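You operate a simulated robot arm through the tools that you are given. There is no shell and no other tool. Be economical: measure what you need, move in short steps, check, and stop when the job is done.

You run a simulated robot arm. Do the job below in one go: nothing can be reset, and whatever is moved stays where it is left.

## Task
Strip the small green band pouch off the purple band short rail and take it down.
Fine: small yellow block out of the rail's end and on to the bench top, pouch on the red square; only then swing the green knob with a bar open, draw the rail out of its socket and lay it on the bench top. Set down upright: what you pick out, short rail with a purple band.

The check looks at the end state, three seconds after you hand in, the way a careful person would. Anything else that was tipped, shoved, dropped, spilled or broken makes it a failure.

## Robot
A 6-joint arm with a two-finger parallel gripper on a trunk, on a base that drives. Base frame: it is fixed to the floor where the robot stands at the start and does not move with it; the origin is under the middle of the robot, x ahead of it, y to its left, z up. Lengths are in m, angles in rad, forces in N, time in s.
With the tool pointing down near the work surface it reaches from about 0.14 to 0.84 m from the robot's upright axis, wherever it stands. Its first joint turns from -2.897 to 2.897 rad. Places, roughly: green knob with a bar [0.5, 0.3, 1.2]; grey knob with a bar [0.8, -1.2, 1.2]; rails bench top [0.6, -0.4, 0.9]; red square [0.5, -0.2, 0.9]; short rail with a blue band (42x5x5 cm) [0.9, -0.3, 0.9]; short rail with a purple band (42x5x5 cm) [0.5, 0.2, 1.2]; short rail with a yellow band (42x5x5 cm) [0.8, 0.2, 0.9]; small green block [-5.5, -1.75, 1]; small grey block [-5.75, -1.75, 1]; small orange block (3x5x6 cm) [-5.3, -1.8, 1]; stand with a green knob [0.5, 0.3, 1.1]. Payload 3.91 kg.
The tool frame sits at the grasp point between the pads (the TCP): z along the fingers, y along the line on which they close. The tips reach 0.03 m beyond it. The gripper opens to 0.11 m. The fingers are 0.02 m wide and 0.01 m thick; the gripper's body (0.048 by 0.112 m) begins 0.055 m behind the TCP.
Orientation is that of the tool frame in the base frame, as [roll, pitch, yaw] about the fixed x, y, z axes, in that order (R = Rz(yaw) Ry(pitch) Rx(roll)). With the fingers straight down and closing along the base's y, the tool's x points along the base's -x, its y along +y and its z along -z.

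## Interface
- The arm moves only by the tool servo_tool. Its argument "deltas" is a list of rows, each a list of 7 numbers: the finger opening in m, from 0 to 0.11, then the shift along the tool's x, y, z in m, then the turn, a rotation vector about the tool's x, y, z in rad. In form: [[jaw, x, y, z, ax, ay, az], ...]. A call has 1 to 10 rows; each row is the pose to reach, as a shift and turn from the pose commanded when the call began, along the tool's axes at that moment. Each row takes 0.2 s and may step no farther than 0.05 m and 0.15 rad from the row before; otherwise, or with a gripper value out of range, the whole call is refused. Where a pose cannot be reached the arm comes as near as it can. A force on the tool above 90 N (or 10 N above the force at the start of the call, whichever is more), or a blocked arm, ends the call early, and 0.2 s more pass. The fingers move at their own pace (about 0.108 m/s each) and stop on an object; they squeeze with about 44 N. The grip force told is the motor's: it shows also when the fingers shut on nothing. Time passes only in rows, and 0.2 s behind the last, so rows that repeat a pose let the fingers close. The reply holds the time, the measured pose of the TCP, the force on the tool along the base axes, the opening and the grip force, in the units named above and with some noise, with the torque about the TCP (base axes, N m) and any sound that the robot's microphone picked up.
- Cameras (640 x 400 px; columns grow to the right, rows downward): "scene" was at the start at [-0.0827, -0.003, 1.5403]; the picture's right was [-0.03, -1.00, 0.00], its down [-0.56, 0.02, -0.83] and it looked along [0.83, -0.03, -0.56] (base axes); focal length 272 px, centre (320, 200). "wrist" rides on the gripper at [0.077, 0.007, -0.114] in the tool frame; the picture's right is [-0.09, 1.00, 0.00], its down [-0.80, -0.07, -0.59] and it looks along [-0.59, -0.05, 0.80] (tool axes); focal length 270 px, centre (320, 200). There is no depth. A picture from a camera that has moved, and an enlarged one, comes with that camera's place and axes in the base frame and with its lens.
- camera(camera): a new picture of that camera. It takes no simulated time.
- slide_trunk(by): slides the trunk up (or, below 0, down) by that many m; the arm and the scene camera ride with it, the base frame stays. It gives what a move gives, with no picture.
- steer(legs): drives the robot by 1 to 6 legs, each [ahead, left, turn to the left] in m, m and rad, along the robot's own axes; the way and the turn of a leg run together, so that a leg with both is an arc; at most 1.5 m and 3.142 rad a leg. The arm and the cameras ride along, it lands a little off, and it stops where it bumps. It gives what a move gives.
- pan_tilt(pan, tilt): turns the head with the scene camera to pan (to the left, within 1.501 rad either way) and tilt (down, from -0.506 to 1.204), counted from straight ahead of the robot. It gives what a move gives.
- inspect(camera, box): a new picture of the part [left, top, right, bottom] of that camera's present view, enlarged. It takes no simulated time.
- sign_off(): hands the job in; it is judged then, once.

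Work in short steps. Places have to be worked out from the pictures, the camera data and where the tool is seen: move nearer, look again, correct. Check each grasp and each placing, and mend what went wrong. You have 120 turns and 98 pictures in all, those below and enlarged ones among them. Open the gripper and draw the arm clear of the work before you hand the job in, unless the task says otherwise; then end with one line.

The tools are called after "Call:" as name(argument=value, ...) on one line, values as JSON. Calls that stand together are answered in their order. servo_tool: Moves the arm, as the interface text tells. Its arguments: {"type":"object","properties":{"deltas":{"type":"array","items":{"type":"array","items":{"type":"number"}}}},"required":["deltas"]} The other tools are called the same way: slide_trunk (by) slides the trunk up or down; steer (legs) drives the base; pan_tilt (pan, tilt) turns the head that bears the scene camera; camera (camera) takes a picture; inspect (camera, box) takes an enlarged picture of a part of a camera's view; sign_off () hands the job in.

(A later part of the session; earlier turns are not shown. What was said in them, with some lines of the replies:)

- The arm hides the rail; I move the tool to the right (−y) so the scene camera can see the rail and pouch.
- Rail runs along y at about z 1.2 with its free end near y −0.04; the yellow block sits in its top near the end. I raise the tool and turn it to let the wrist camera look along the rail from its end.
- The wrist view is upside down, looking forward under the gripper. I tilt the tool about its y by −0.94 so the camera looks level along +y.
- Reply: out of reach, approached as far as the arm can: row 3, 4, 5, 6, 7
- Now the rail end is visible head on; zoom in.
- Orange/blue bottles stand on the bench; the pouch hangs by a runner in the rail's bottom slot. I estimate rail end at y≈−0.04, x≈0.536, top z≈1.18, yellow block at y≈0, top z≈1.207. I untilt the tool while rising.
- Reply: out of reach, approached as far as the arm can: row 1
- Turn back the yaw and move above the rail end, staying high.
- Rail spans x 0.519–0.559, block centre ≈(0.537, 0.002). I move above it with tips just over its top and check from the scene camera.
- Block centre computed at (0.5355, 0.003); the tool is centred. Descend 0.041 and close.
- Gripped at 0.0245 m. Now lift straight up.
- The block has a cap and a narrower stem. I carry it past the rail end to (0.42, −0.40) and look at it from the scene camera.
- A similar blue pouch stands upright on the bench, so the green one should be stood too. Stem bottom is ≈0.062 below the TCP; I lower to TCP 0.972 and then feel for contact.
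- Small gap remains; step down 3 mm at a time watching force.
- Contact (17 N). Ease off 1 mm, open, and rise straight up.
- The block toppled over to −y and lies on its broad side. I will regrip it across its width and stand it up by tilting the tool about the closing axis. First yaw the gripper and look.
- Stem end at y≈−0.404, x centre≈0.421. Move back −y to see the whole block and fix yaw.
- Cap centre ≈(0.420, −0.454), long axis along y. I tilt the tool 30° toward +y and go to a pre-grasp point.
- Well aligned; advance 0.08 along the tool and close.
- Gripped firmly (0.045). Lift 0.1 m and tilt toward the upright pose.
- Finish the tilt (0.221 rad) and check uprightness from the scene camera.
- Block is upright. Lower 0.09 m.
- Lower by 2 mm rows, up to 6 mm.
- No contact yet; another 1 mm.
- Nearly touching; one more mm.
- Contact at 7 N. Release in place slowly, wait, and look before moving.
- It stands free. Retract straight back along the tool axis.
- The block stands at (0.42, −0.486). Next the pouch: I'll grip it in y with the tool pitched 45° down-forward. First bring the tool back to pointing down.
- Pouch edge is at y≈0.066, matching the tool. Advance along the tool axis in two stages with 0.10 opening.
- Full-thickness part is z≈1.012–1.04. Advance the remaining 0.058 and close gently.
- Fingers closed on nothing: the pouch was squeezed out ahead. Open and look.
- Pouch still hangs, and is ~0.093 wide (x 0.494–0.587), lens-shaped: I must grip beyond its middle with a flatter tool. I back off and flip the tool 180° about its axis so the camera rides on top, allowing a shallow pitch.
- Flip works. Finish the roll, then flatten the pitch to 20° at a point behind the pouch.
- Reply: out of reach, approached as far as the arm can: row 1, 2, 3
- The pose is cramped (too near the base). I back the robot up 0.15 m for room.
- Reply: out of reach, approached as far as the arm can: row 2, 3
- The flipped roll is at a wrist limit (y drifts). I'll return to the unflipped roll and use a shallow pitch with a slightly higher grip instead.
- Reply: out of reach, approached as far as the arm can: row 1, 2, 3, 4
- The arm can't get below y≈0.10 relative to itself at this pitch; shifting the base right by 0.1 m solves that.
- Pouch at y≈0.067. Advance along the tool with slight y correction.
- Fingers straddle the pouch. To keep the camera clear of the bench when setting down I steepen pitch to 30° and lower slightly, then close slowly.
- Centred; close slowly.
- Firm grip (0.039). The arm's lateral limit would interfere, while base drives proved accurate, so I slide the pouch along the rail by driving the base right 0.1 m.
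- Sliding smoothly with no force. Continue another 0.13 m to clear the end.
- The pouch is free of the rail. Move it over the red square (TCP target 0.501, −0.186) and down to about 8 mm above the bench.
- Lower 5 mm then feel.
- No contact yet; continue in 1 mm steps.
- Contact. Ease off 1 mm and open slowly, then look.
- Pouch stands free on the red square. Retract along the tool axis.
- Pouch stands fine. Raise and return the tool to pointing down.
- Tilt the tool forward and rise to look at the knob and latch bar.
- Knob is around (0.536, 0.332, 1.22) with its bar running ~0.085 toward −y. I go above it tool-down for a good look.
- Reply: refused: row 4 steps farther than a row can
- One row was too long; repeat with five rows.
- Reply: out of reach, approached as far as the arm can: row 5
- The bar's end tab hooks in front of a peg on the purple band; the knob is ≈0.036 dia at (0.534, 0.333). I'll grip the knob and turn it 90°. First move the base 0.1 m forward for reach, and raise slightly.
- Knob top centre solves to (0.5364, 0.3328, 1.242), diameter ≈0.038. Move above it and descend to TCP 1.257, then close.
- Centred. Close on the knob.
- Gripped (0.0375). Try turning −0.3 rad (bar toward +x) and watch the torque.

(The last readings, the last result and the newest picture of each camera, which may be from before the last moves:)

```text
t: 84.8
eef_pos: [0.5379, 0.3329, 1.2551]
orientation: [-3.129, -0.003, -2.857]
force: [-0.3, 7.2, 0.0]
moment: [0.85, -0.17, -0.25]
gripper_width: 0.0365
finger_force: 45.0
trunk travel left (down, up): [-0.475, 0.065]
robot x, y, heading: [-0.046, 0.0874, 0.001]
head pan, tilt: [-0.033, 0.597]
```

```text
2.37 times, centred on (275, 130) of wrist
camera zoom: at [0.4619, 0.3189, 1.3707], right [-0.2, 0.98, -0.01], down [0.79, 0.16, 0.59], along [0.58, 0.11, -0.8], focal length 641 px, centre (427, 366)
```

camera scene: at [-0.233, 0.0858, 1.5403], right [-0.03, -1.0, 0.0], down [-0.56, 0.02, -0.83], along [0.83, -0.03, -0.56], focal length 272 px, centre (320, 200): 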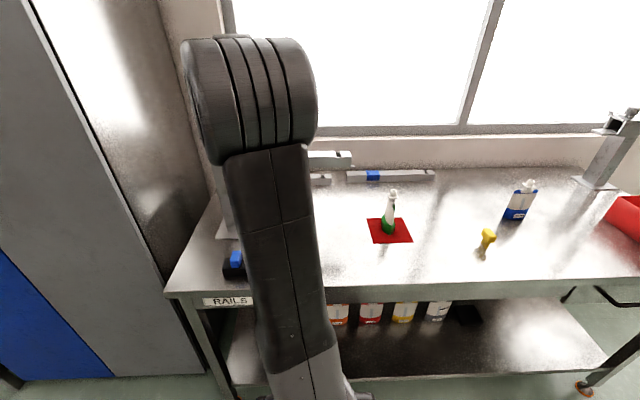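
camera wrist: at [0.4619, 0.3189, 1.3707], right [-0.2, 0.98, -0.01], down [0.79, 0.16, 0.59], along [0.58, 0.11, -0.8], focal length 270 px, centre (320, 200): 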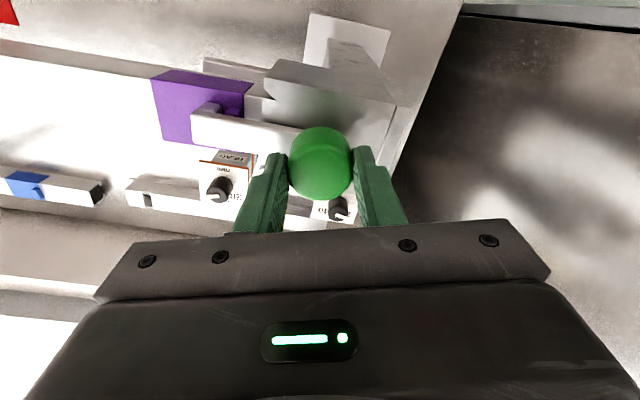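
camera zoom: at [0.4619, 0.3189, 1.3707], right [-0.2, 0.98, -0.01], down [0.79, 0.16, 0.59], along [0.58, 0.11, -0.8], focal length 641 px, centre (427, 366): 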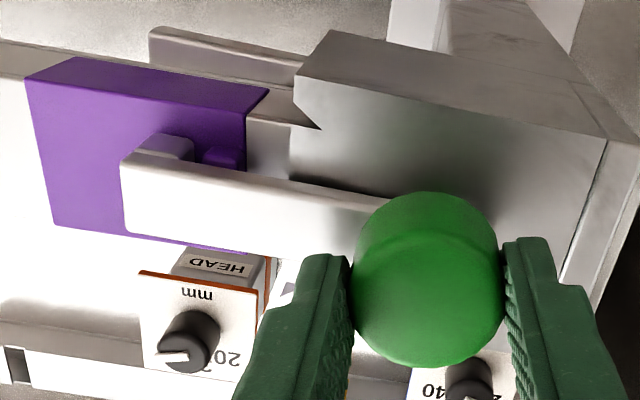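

The bar didn't turn; the fingers slipped on the knob. Try the other direction.

Call:
servo_tool(deltas=[[0, 0, 0, 0, 0, 0, 0.13], [0, 0, 0, 0, 0, 0, 0.26], [0, 0, 0, 0, 0, 0, 0.39], [0, 0, 0, 0, 0, 0, 0.52], [0, 0, 0, 0, 0, 0, 0.65]])

Call:
inspect(camera="wrist", box=[140, 50, 410, 210])

```text
t: 86.0
eef_pos: [0.5379, 0.3324, 1.2561]
orientation: [-3.132, 0.008, 2.771]
force: [2.3, 8.8, -3.3]
moment: [0.66, 0.55, 0.01]
gripper_width: 0.0359
finger_force: 45.2
trunk travel left (down, up): [-0.475, 0.065]
robot x, y, heading: [-0.0527, 0.0858, -0.0]
head pan, tilt: [-0.033, 0.597]
```

```text
2.37 times, centred on (275, 130) of wrist
camera zoom: at [0.4682, 0.3684, 1.3701], right [0.44, 0.9, -0.01], down [0.72, -0.35, 0.6], along [0.54, -0.27, -0.8], focal length 641 px, centre (427, 366)
```

zoom: 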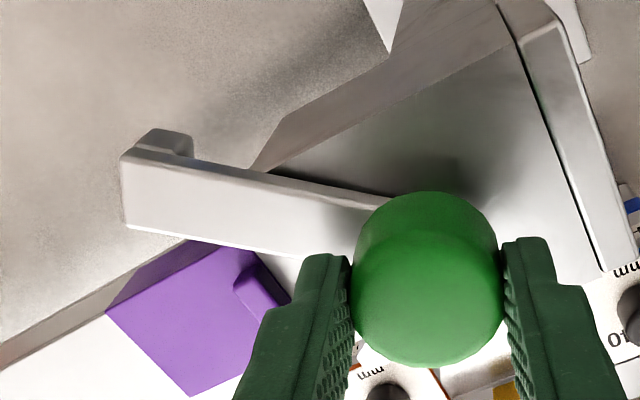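

It swings open toward −x. Continue another 0.9 rad.

Call:
servo_tool(deltas=[[0, 0, 0, 0, 0, 0, 0.13], [0, 0, 0, 0, 0, 0, 0.26], [0, 0, 0, 0, 0, 0, 0.39], [0, 0, 0, 0, 0, 0, 0.52], [0, 0, 0, 0, 0, 0, 0.65], [0, 0, 0, 0, 0, 0, 0.78], [0, 0, 0, 0, 0, 0, 0.9]])

Call:
camera(camera="wrist")

```text
t: 87.6
eef_pos: [0.5381, 0.3326, 1.255]
orientation: [-3.141, 0.013, 1.874]
force: [4.6, 9.8, -0.8]
moment: [0.5, 0.31, 0.52]
gripper_width: 0.036
finger_force: 45.2
trunk travel left (down, up): [-0.475, 0.065]
robot x, y, heading: [-0.05, 0.0893, -0.007]
head pan, tilt: [-0.033, 0.597]
```

```text
34 pictures are left
camera wrist: at [0.5214, 0.41, 1.3697], right [0.98, 0.21, 0.0], down [0.17, -0.78, 0.6], along [0.13, -0.59, -0.8], focal length 270 px, centre (320, 200)
```

wrist: 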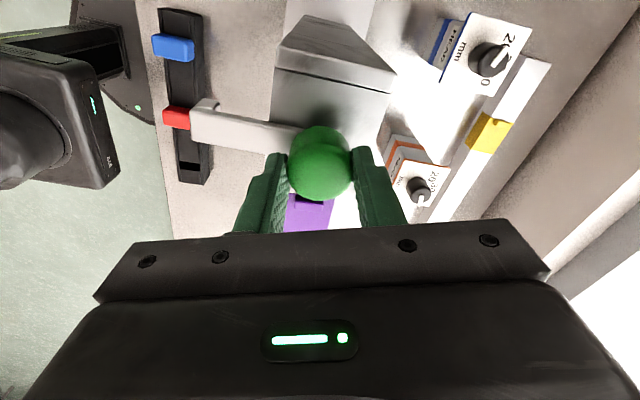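

The bar now points to −x, fully open. Release, rise and turn the tool so it closes along x.

Call:
servo_tool(deltas=[[0.05, 0, 0, 0, 0, 0, 0], [0.08, 0, 0, 0, 0, 0, 0], [0.08, 0, 0, -0.02, 0, 0, 0], [0.08, 0, 0, -0.045, 0, 0, 0], [0.08, 0, 0, -0.045, 0, 0, 0.1], [0.08, 0, 0, -0.045, 0, 0, 0.2], [0.08, 0, 0, -0.045, 0, 0, 0.303]])

Call:
camera(camera="wrist")

```text
t: 89.2
eef_pos: [0.5387, 0.3334, 1.3018]
orientation: [3.139, 0.01, 1.569]
force: [-0.6, 0.5, -0.3]
moment: [0.04, 0.0, -0.03]
gripper_width: 0.08
finger_force: 0.1
trunk travel left (down, up): [-0.475, 0.065]
robot x, y, heading: [-0.0518, 0.0872, 0.002]
head pan, tilt: [-0.033, 0.597]
```

```text
33 pictures are left
camera wrist: at [0.5445, 0.4104, 1.4151], right [1.0, -0.09, 0.0], down [-0.07, -0.79, 0.6], along [-0.05, -0.6, -0.8], focal length 270 px, centre (320, 200)
```

wrist: 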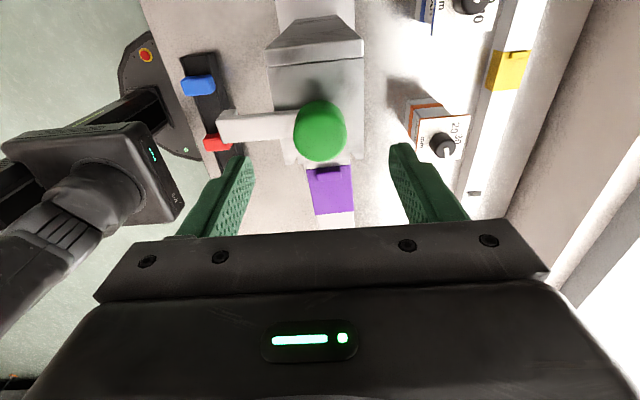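

Latch clear of the peg; band spans y 0.215–0.273. Move to y≈0.16 over the rail and look.

Call:
servo_tool(deltas=[[0.08, -0.045, 0.0, 0, 0, 0, 0], [0.08, -0.09, 0.0, 0, 0, 0, 0], [0.08, -0.135, 0.0, 0, 0, 0, 0], [0.08, -0.173, 0.001, 0.02, 0, 0, 0], [0.08, -0.173, 0.001, 0.06, 0, 0, 0], [0.08, -0.173, 0.001, 0.06, 0, 0, 0]])

Call:
camera(camera="wrist")

```text
t: 90.6
eef_pos: [0.5349, 0.1579, 1.241]
orientation: [3.137, 0.012, 1.571]
force: [-0.2, -0.6, 0.7]
moment: [-0.04, -0.01, 0.01]
gripper_width: 0.0801
finger_force: 0.1
trunk travel left (down, up): [-0.475, 0.065]
robot x, y, heading: [-0.0464, 0.0886, -0.001]
head pan, tilt: [-0.033, 0.597]
```

```text
32 pictures are left
camera wrist: at [0.5411, 0.2366, 1.3555], right [1.0, -0.09, 0.0], down [-0.07, -0.79, 0.6], along [-0.05, -0.6, -0.8], focal length 270 px, centre (320, 200)
```

wrist: 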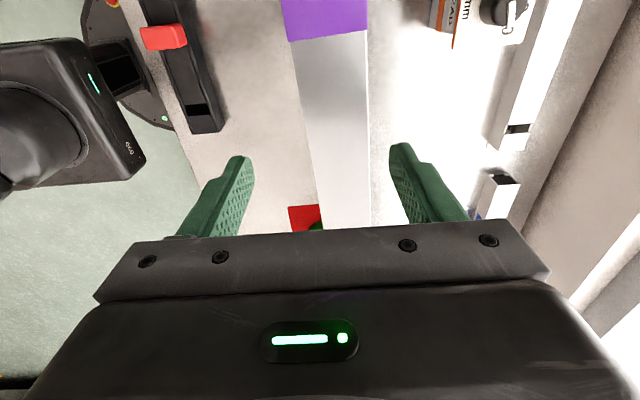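

Rail centre appears near x≈0.544; shift +0.008 and descend to just above rail for a check.

Call:
servo_tool(deltas=[[0.08, 0, 0.008, 0.01, 0, 0, 0], [0.08, 0, 0.008, 0.02, 0, 0, 0], [0.08, 0, 0.008, 0.02, 0, 0, 0]])

Call:
camera(camera="wrist")

```text
t: 91.4
eef_pos: [0.5447, 0.1585, 1.2236]
orientation: [3.139, 0.01, 1.571]
force: [-0.6, 0.6, -0.1]
moment: [0.0, -0.02, 0.01]
gripper_width: 0.08
finger_force: 0.0
trunk travel left (down, up): [-0.475, 0.065]
robot x, y, heading: [-0.0493, 0.0882, -0.003]
head pan, tilt: [-0.033, 0.597]
```

```text
31 pictures are left
camera wrist: at [0.551, 0.2364, 1.3365], right [1.0, -0.09, 0.0], down [-0.07, -0.79, 0.6], along [-0.05, -0.6, -0.8], focal length 270 px, centre (320, 200)
```

wrist: 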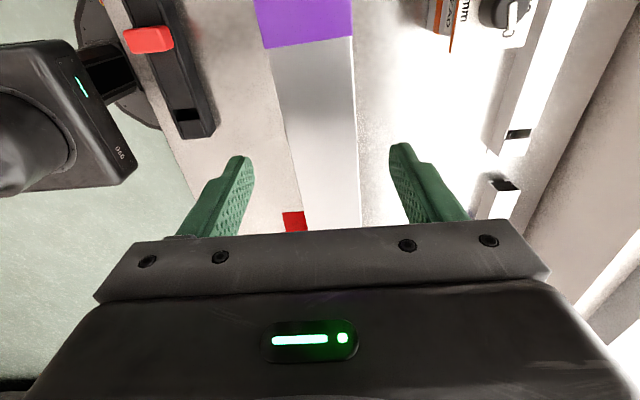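

Rail is centred between the fingertips. Descend to TCP 1.172 and close.

Call:
servo_tool(deltas=[[0.08, 0, 0, 0.025, 0, 0, 0], [0.08, 0, 0, 0.051, 0, 0, 0], [0.05, 0, 0, 0.051, 0, 0, 0], [0.0, 0, 0, 0.051, 0, 0, 0], [0.0, 0, 0, 0.051, 0, 0, 0]])

Call:
camera(camera="wrist")

```text
t: 92.6
eef_pos: [0.5473, 0.1563, 1.1741]
orientation: [3.139, 0.01, 1.571]
force: [-0.8, -0.4, -0.7]
moment: [0.1, -0.03, 0.21]
gripper_width: 0.0429
finger_force: 44.0
trunk travel left (down, up): [-0.475, 0.065]
robot x, y, heading: [-0.0462, 0.0873, 0.002]
head pan, tilt: [-0.033, 0.597]
```

```text
30 pictures are left
camera wrist: at [0.5536, 0.2344, 1.2869], right [1.0, -0.09, 0.0], down [-0.07, -0.79, 0.6], along [-0.05, -0.6, -0.8], focal length 270 px, centre (320, 200)
```

wrist: 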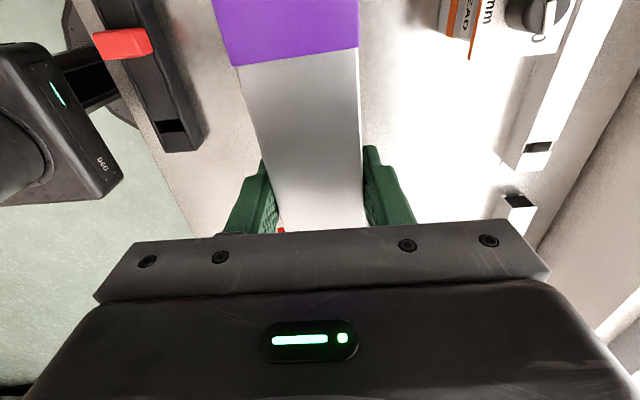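

Gripped (0.043). Draw out along −y in short steps, watching forces.

Call:
servo_tool(deltas=[[0, -0.01, 0, 0, 0, 0, 0], [0, -0.02, 0, 0, 0, 0, 0], [0, -0.03, 0, 0, 0, 0, 0]])

Call:
camera(camera="wrist")

```text
t: 93.4
eef_pos: [0.5459, 0.1264, 1.1733]
orientation: [3.139, 0.012, 1.571]
force: [-5.3, -1.3, 0.0]
moment: [-0.12, 0.1, 0.8]
gripper_width: 0.0425
finger_force: 44.0
trunk travel left (down, up): [-0.475, 0.065]
robot x, y, heading: [-0.0449, 0.0899, -0.002]
head pan, tilt: [-0.033, 0.597]
```

```text
29 pictures are left
camera wrist: at [0.5527, 0.2046, 1.2869], right [1.0, -0.09, 0.0], down [-0.07, -0.79, 0.6], along [-0.05, -0.6, -0.8], focal length 270 px, centre (320, 200)
```

wrist: 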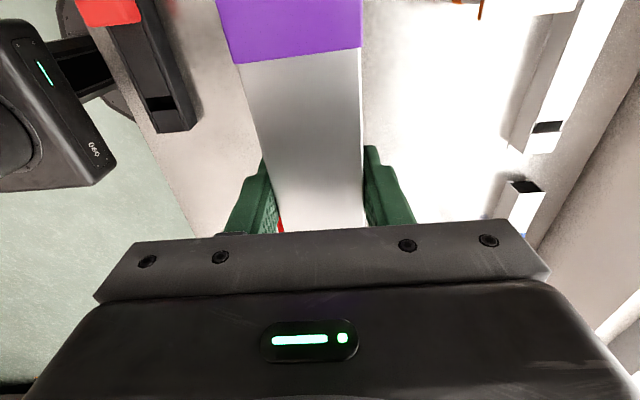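

It moves; small lateral force −5 N in x, so bias the pull slightly toward −x.

Call:
servo_tool(deltas=[[0, -0.01, -0.001, 0, 0, 0, 0], [0, -0.02, -0.002, 0, 0, 0, 0], [0, -0.03, -0.003, 0, 0, 0, 0]])

```text
t: 94.2
eef_pos: [0.5441, 0.0959, 1.1733]
orientation: [3.138, 0.011, 1.57]
force: [-1.7, -0.2, 0.6]
moment: [-0.08, 0.03, 0.38]
gripper_width: 0.0419
finger_force: 43.7
trunk travel left (down, up): [-0.475, 0.065]
robot x, y, heading: [-0.0472, 0.0895, -0.004]
head pan, tilt: [-0.033, 0.597]
```

Forces dropped. Keep drawing, another 0.07 m with slight −x bias.

Call:
servo_tool(deltas=[[0, -0.015, -0.001, 0, 0, 0, 0], [0, -0.03, -0.002, 0, 0, 0, 0], [0, -0.05, -0.003, 0, 0, 0, 0], [0, -0.07, -0.004, 0, 0, 0, 0]])

Call:
camera(camera="wrist")

Call:
camera(camera="scene")

```text
t: 95.2
eef_pos: [0.5414, 0.0276, 1.1732]
orientation: [3.14, 0.01, 1.571]
force: [-0.1, -0.4, 1.2]
moment: [-0.1, -0.01, 0.0]
gripper_width: 0.0418
finger_force: 44.6
trunk travel left (down, up): [-0.475, 0.065]
robot x, y, heading: [-0.0516, 0.0912, -0.006]
head pan, tilt: [-0.033, 0.597]
```

```text
28 pictures are left
camera wrist: at [0.5471, 0.1054, 1.2874], right [1.0, -0.09, 0.0], down [-0.07, -0.79, 0.6], along [-0.05, -0.6, -0.8], focal length 270 px, centre (320, 200)
```

wrist: 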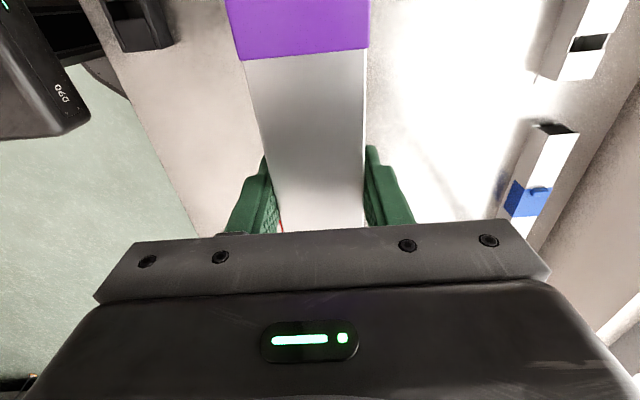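

```text
27 pictures are left
camera scene: at [-0.1308, 0.0845, 1.5403], right [-0.03, -1.0, 0.0], down [-0.56, 0.02, -0.83], along [0.83, -0.03, -0.56], focal length 272 px, centre (320, 200)
```

scene: 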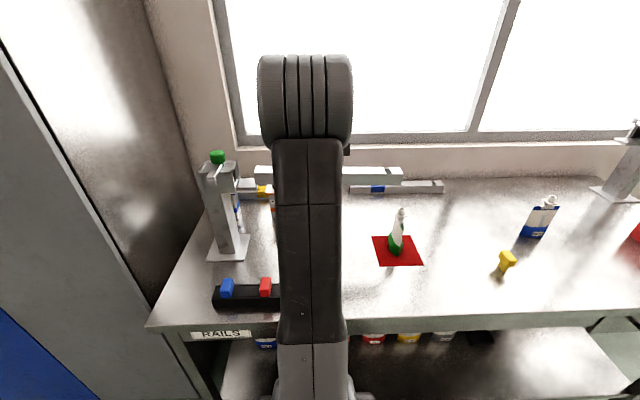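

Call:
inspect(camera="scene", box=[190, 135, 450, 275])

```text
2.46 times, centred on (320, 205) of scene
camera zoom: at [-0.1308, 0.0845, 1.5403], right [-0.03, -1.0, 0.0], down [-0.56, 0.02, -0.83], along [0.83, -0.03, -0.56], focal length 670 px, centre (320, 188)
```

zoom: 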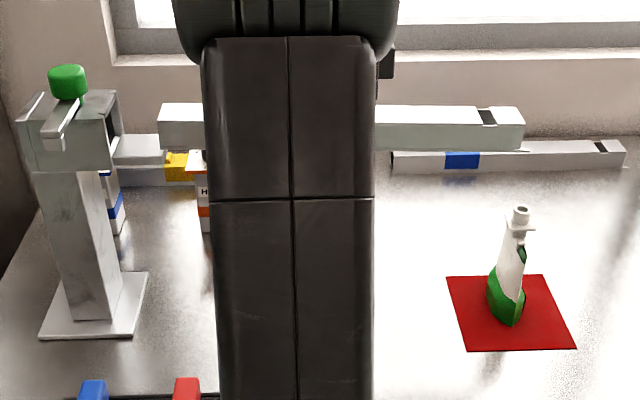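

The rail is fully out of the socket (its end at y≈0.238). Lift slightly, move −y by 0.113, then +x to 0.68, behind the pouch.

Call:
servo_tool(deltas=[[0, -0.02, 0, 0, 0, 0, 0], [0, -0.06, 0, -0.01, 0, 0, 0], [0, -0.1, 0, -0.015, 0, 0, 0], [0, -0.113, 0.02, -0.015, 0, 0, 0], [0, -0.113, 0.06, -0.015, 0, 0, 0], [0, -0.113, 0.1, -0.015, 0, 0, 0], [0, -0.113, 0.139, -0.015, 0, 0, 0]])

Call:
camera(camera="scene")

```text
t: 96.8
eef_pos: [0.6812, -0.0852, 1.1894]
orientation: [-3.14, 0.01, 1.571]
force: [0.2, 0.5, -3.8]
moment: [-0.13, 0.0, 0.01]
gripper_width: 0.0417
finger_force: 43.6
trunk travel left (down, up): [-0.475, 0.065]
robot x, y, heading: [-0.049, 0.0888, -0.005]
head pan, tilt: [-0.033, 0.597]
```

```text
25 pictures are left
camera scene: at [-0.1289, 0.0847, 1.5404], right [-0.03, -1.0, 0.0], down [-0.56, 0.02, -0.83], along [0.83, -0.03, -0.56], focal length 272 px, centre (320, 200)
```

scene: 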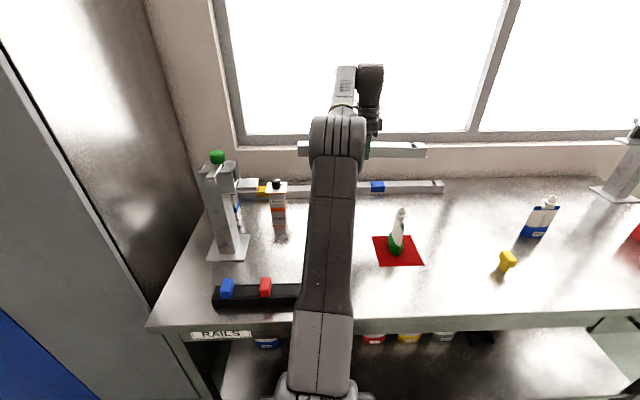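

Lower by 0.245 m to TCP ≈0.944.

Call:
servo_tool(deltas=[[0, 0, 0, 0.04, 0, 0, 0], [0, 0, 0, 0.08, 0, 0, 0], [0, 0, 0, 0.12, 0, 0, 0], [0, 0, 0, 0.16, 0, 0, 0], [0, 0, 0, 0.2, 0, 0, 0], [0, 0, 0, 0.23, 0, 0, 0], [0, 0, 0, 0.245, 0, 0, 0], [0, 0, 0, 0.245, 0, 0, 0]])

Call:
camera(camera="scene")

Call:
camera(camera="wrist")

```text
t: 98.6
eef_pos: [0.6792, -0.0862, 0.9444]
orientation: [3.138, 0.01, 1.571]
force: [-0.4, -0.5, -3.5]
moment: [-0.14, -0.01, 0.03]
gripper_width: 0.0416
finger_force: 44.1
trunk travel left (down, up): [-0.475, 0.065]
robot x, y, heading: [-0.0489, 0.089, -0.002]
head pan, tilt: [-0.033, 0.597]
```

```text
24 pictures are left
camera scene: at [-0.1307, 0.0848, 1.5403], right [-0.03, -1.0, 0.0], down [-0.56, 0.02, -0.83], along [0.83, -0.03, -0.56], focal length 272 px, centre (320, 200)
```

scene: 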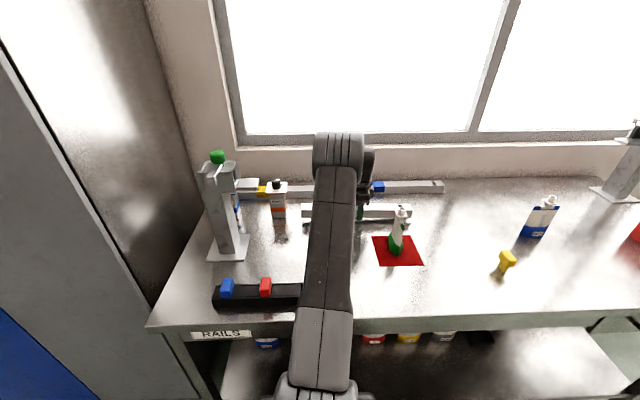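

```text
23 pictures are left
camera wrist: at [0.6861, -0.0088, 1.0591], right [1.0, -0.09, 0.0], down [-0.07, -0.79, 0.6], along [-0.05, -0.6, -0.8], focal length 270 px, centre (320, 200)
```

wrist: 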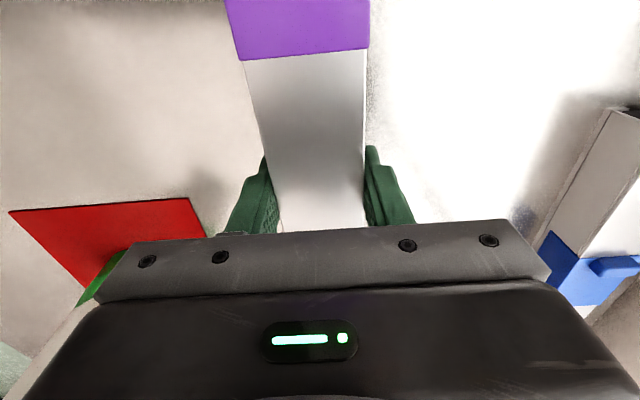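

Clear of bottle, pouch and blue rail. Lower in small steps until contact.

Call:
servo_tool(deltas=[[0, 0, 0, 0.004, 0, 0, 0], [0, 0, 0, 0.008, 0, 0, 0], [0, 0, 0, 0.01, 0, 0, 0], [0, 0, 0, 0.01, 0, 0, 0]])

Call:
inspect(camera="scene", box=[280, 180, 430, 260])

```text
t: 99.6
eef_pos: [0.6814, -0.0875, 0.9351]
orientation: [3.14, 0.01, 1.571]
force: [0.0, -1.3, -3.6]
moment: [-0.11, -0.01, 0.01]
gripper_width: 0.042
finger_force: 43.4
trunk travel left (down, up): [-0.475, 0.065]
robot x, y, heading: [-0.0467, 0.0879, -0.003]
head pan, tilt: [-0.033, 0.597]
```

```text
4.27 times, centred on (355, 220) of scene
camera zoom: at [-0.1307, 0.0848, 1.5403], right [-0.03, -1.0, 0.0], down [-0.56, 0.02, -0.83], along [0.83, -0.03, -0.56], focal length 1162 px, centre (171, 115)
```

zoom: 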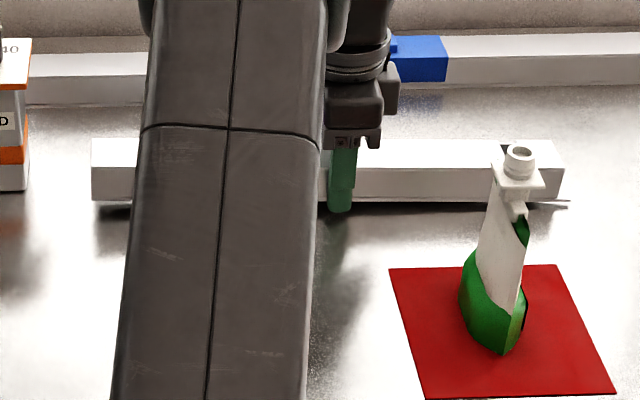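

Call:
servo_tool(deltas=[[0, 0, 0, 0.001, 0, 0, 0], [0, 0, 0, 0.002, 0, 0, 0], [0, 0, 0, 0.003, 0, 0, 0], [0, 0, 0, 0.003, 0, 0, 0]])

```text
t: 100.6
eef_pos: [0.6808, -0.0882, 0.9319]
orientation: [3.141, 0.01, 1.571]
force: [0.2, -0.4, -3.9]
moment: [-0.13, -0.02, 0.03]
gripper_width: 0.0418
finger_force: 43.3
trunk travel left (down, up): [-0.475, 0.065]
robot x, y, heading: [-0.0479, 0.0897, -0.001]
head pan, tilt: [-0.033, 0.597]
```

Call:
servo_tool(deltas=[[0, 0, 0, 0.001, 0, 0, 0], [0, 0, 0, 0.002, 0, 0, 0], [0, 0, 0, 0.002, 0, 0, 0]])

Call:
inspect(camera="scene", box=[280, 190, 430, 250])

```text
t: 101.4
eef_pos: [0.679, -0.0882, 0.9306]
orientation: [3.14, 0.012, 1.572]
force: [0.5, 0.4, -1.9]
moment: [-0.7, 0.05, 0.19]
gripper_width: 0.0419
finger_force: 44.4
trunk travel left (down, up): [-0.475, 0.065]
robot x, y, heading: [-0.0476, 0.0859, 0.002]
head pan, tilt: [-0.033, 0.597]
```

```text
4.27 times, centred on (355, 220) of scene
camera zoom: at [-0.1309, 0.085, 1.5404], right [-0.03, -1.0, 0.0], down [-0.56, 0.02, -0.83], along [0.83, -0.03, -0.56], focal length 1162 px, centre (171, 115)
```

zoom: 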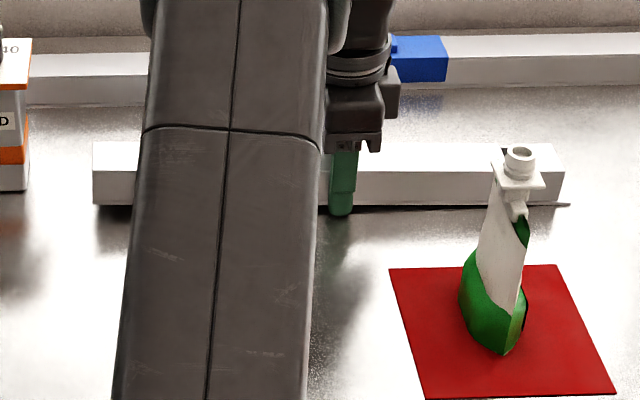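

The −y end touches first. Lower 1.5 mm more.

Call:
servo_tool(deltas=[[0, 0, 0, 0.001, 0, 0, 0], [0, 0, 0, 0.0015, 0, 0, 0], [0, 0, 0, 0.0015, 0, 0, 0]])

```text
t: 102.2
eef_pos: [0.6795, -0.0871, 0.931]
orientation: [3.137, 0.011, 1.571]
force: [2.5, 2.9, 10.2]
moment: [-1.06, 0.26, 0.02]
gripper_width: 0.0424
finger_force: 43.8
trunk travel left (down, up): [-0.475, 0.065]
robot x, y, heading: [-0.0473, 0.0892, -0.005]
head pan, tilt: [-0.033, 0.597]
```

Contact with the bench (≈14 N change). Open the fingers and rise.

Call:
servo_tool(deltas=[[0.045, 0, 0, -0.0005, 0, 0, 0], [0.055, 0, 0, -0.0005, 0, 0, 0], [0.075, 0, 0, -0.0005, 0, 0, 0], [0.075, 0, 0, -0.0005, 0, 0, 0], [0.075, 0, 0, -0.03, 0, 0, 0], [0.075, 0, 0, -0.07, 0, 0, 0], [0.075, 0, 0, -0.12, 0, 0, 0], [0.075, 0, 0, -0.17, 0, 0, 0], [0.075, 0, 0, -0.22, 0, 0, 0]])

Call:
camera(camera="wrist")

```text
t: 104.2
eef_pos: [0.6771, -0.085, 1.1489]
orientation: [3.139, 0.011, 1.57]
force: [-0.7, 0.3, -0.5]
moment: [-0.07, 0.0, 0.0]
gripper_width: 0.0751
finger_force: 0.0
trunk travel left (down, up): [-0.475, 0.065]
robot x, y, heading: [-0.0507, 0.0913, -0.003]
head pan, tilt: [-0.033, 0.597]
```

```text
20 pictures are left
camera wrist: at [0.684, -0.0066, 1.2627], right [1.0, -0.09, 0.0], down [-0.07, -0.79, 0.6], along [-0.05, -0.6, -0.8], focal length 270 px, centre (320, 200)
```

wrist: 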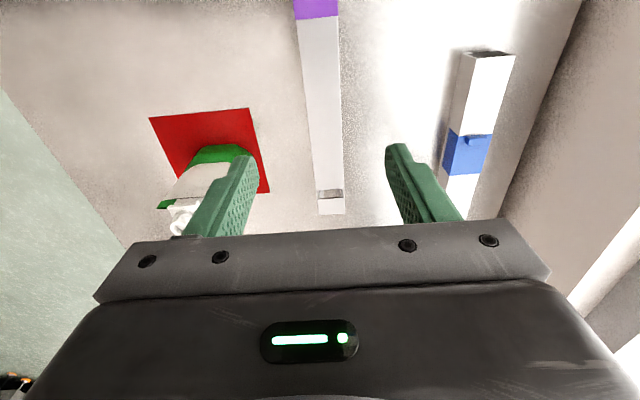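

Rail lies flat, upright. Draw the arm up and back clear, then take a final overall look.

Call:
servo_tool(deltas=[[0.075, 0, 0, -0.04, 0, 0, 0], [0.075, 0, -0.03, -0.08, 0, 0, 0], [0.075, 0, -0.07, -0.1, 0, 0, 0], [0.075, 0, -0.12, -0.1, 0, 0, 0], [0.075, 0, -0.17, -0.1, 0, 0, 0], [0.075, 0, -0.22, -0.1, 0, 0, 0], [0.075, 0, -0.27, -0.1, 0, 0, 0], [0.075, 0, -0.3, -0.1, 0, 0, 0]])

Call:
steer(legs=[[-0.2, 0, 0]])

Call:
camera(camera="scene")

```text
t: 106.0
eef_pos: [0.3791, -0.0843, 1.2492]
orientation: [3.138, 0.012, 1.571]
force: [-0.6, 0.5, 0.6]
moment: [-0.01, 0.01, -0.01]
gripper_width: 0.075
finger_force: 0.1
trunk travel left (down, up): [-0.475, 0.065]
robot x, y, heading: [-0.0498, 0.0869, -0.0]
head pan, tilt: [-0.033, 0.597]
```

```text
t: 107.6
eef_pos: [0.1841, -0.0815, 1.2501]
orientation: [3.138, 0.01, 1.577]
force: [0.2, -0.8, 0.3]
moment: [0.02, 0.01, 0.02]
gripper_width: 0.0752
finger_force: 0.1
trunk travel left (down, up): [-0.475, 0.065]
robot x, y, heading: [-0.2476, 0.0861, 0.008]
head pan, tilt: [-0.033, 0.597]
```

```text
19 pictures are left
camera scene: at [-0.3286, 0.0844, 1.5403], right [-0.03, -1.0, 0.0], down [-0.56, 0.02, -0.83], along [0.83, -0.02, -0.56], focal length 272 px, centre (320, 200)
```

scene: 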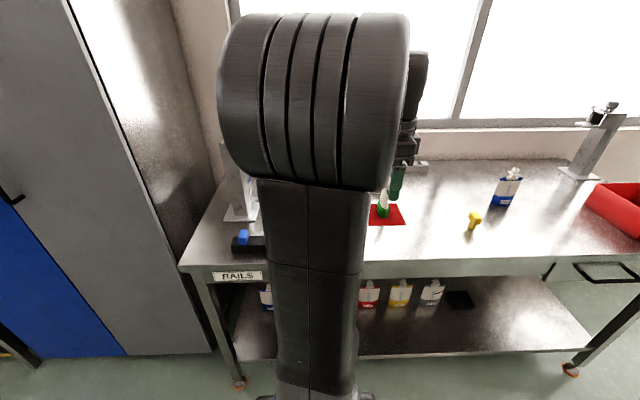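

Shift the base right to view the whole result unobstructed.

Call:
steer(legs=[[0, -0.5, 0]])

Call:
pan_tilt(pan=0.45, tilt=0.55)

Call:
camera(camera="scene")

```text
t: 110.6
eef_pos: [0.1839, -0.5909, 1.2494]
orientation: [3.139, 0.011, 1.57]
force: [0.6, 0.2, -0.4]
moment: [-0.01, 0.02, 0.0]
gripper_width: 0.0752
finger_force: 0.2
trunk travel left (down, up): [-0.475, 0.065]
robot x, y, heading: [-0.2452, -0.4178, -0.006]
head pan, tilt: [-0.033, 0.597]
```

```text
t: 111.5
eef_pos: [0.1826, -0.5892, 1.2487]
orientation: [3.137, 0.01, 1.571]
force: [-0.2, 0.3, -0.4]
moment: [-0.02, -0.02, 0.02]
gripper_width: 0.075
finger_force: 0.1
trunk travel left (down, up): [-0.475, 0.065]
robot x, y, heading: [-0.2434, -0.4174, -0.007]
head pan, tilt: [0.45, 0.55]
```

```text
18 pictures are left
camera scene: at [-0.3352, -0.3782, 1.5444], right [0.43, -0.9, 0.0], down [-0.47, -0.23, -0.85], along [0.77, 0.37, -0.52], focal length 272 px, centre (320, 200)
```

scene: 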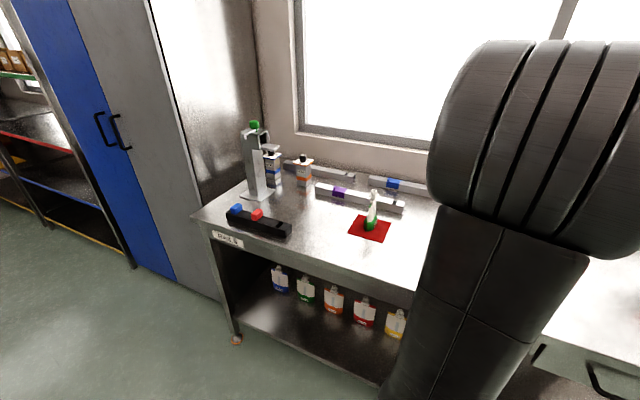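

Call:
inspect(camera="scene", box=[220, 110, 440, 250])

```text
2.86 times, centred on (330, 180) of scene
camera zoom: at [-0.3352, -0.3782, 1.5444], right [0.43, -0.9, 0.0], down [-0.47, -0.23, -0.85], along [0.77, 0.37, -0.52], focal length 778 px, centre (291, 257)
```

zoom: 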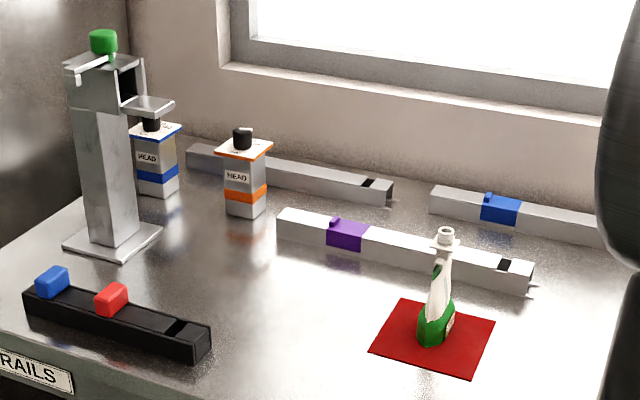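

Everything is in place: the pouch stands on the red square, the block stands on the bench, the latch is open, the rail lies upright on the bench top, and the arm is clear. Handing in.

Call:
sign_off()

```text
The job is handed in.
```

The job is done and handed in: the green-band pouch stands on the red square, and the yellow block stands upright on the bench top. The block fell over once when I first set it down, and I stood it up again. The green knob is swung open, and the purple-band rail lies upright on the bench top.
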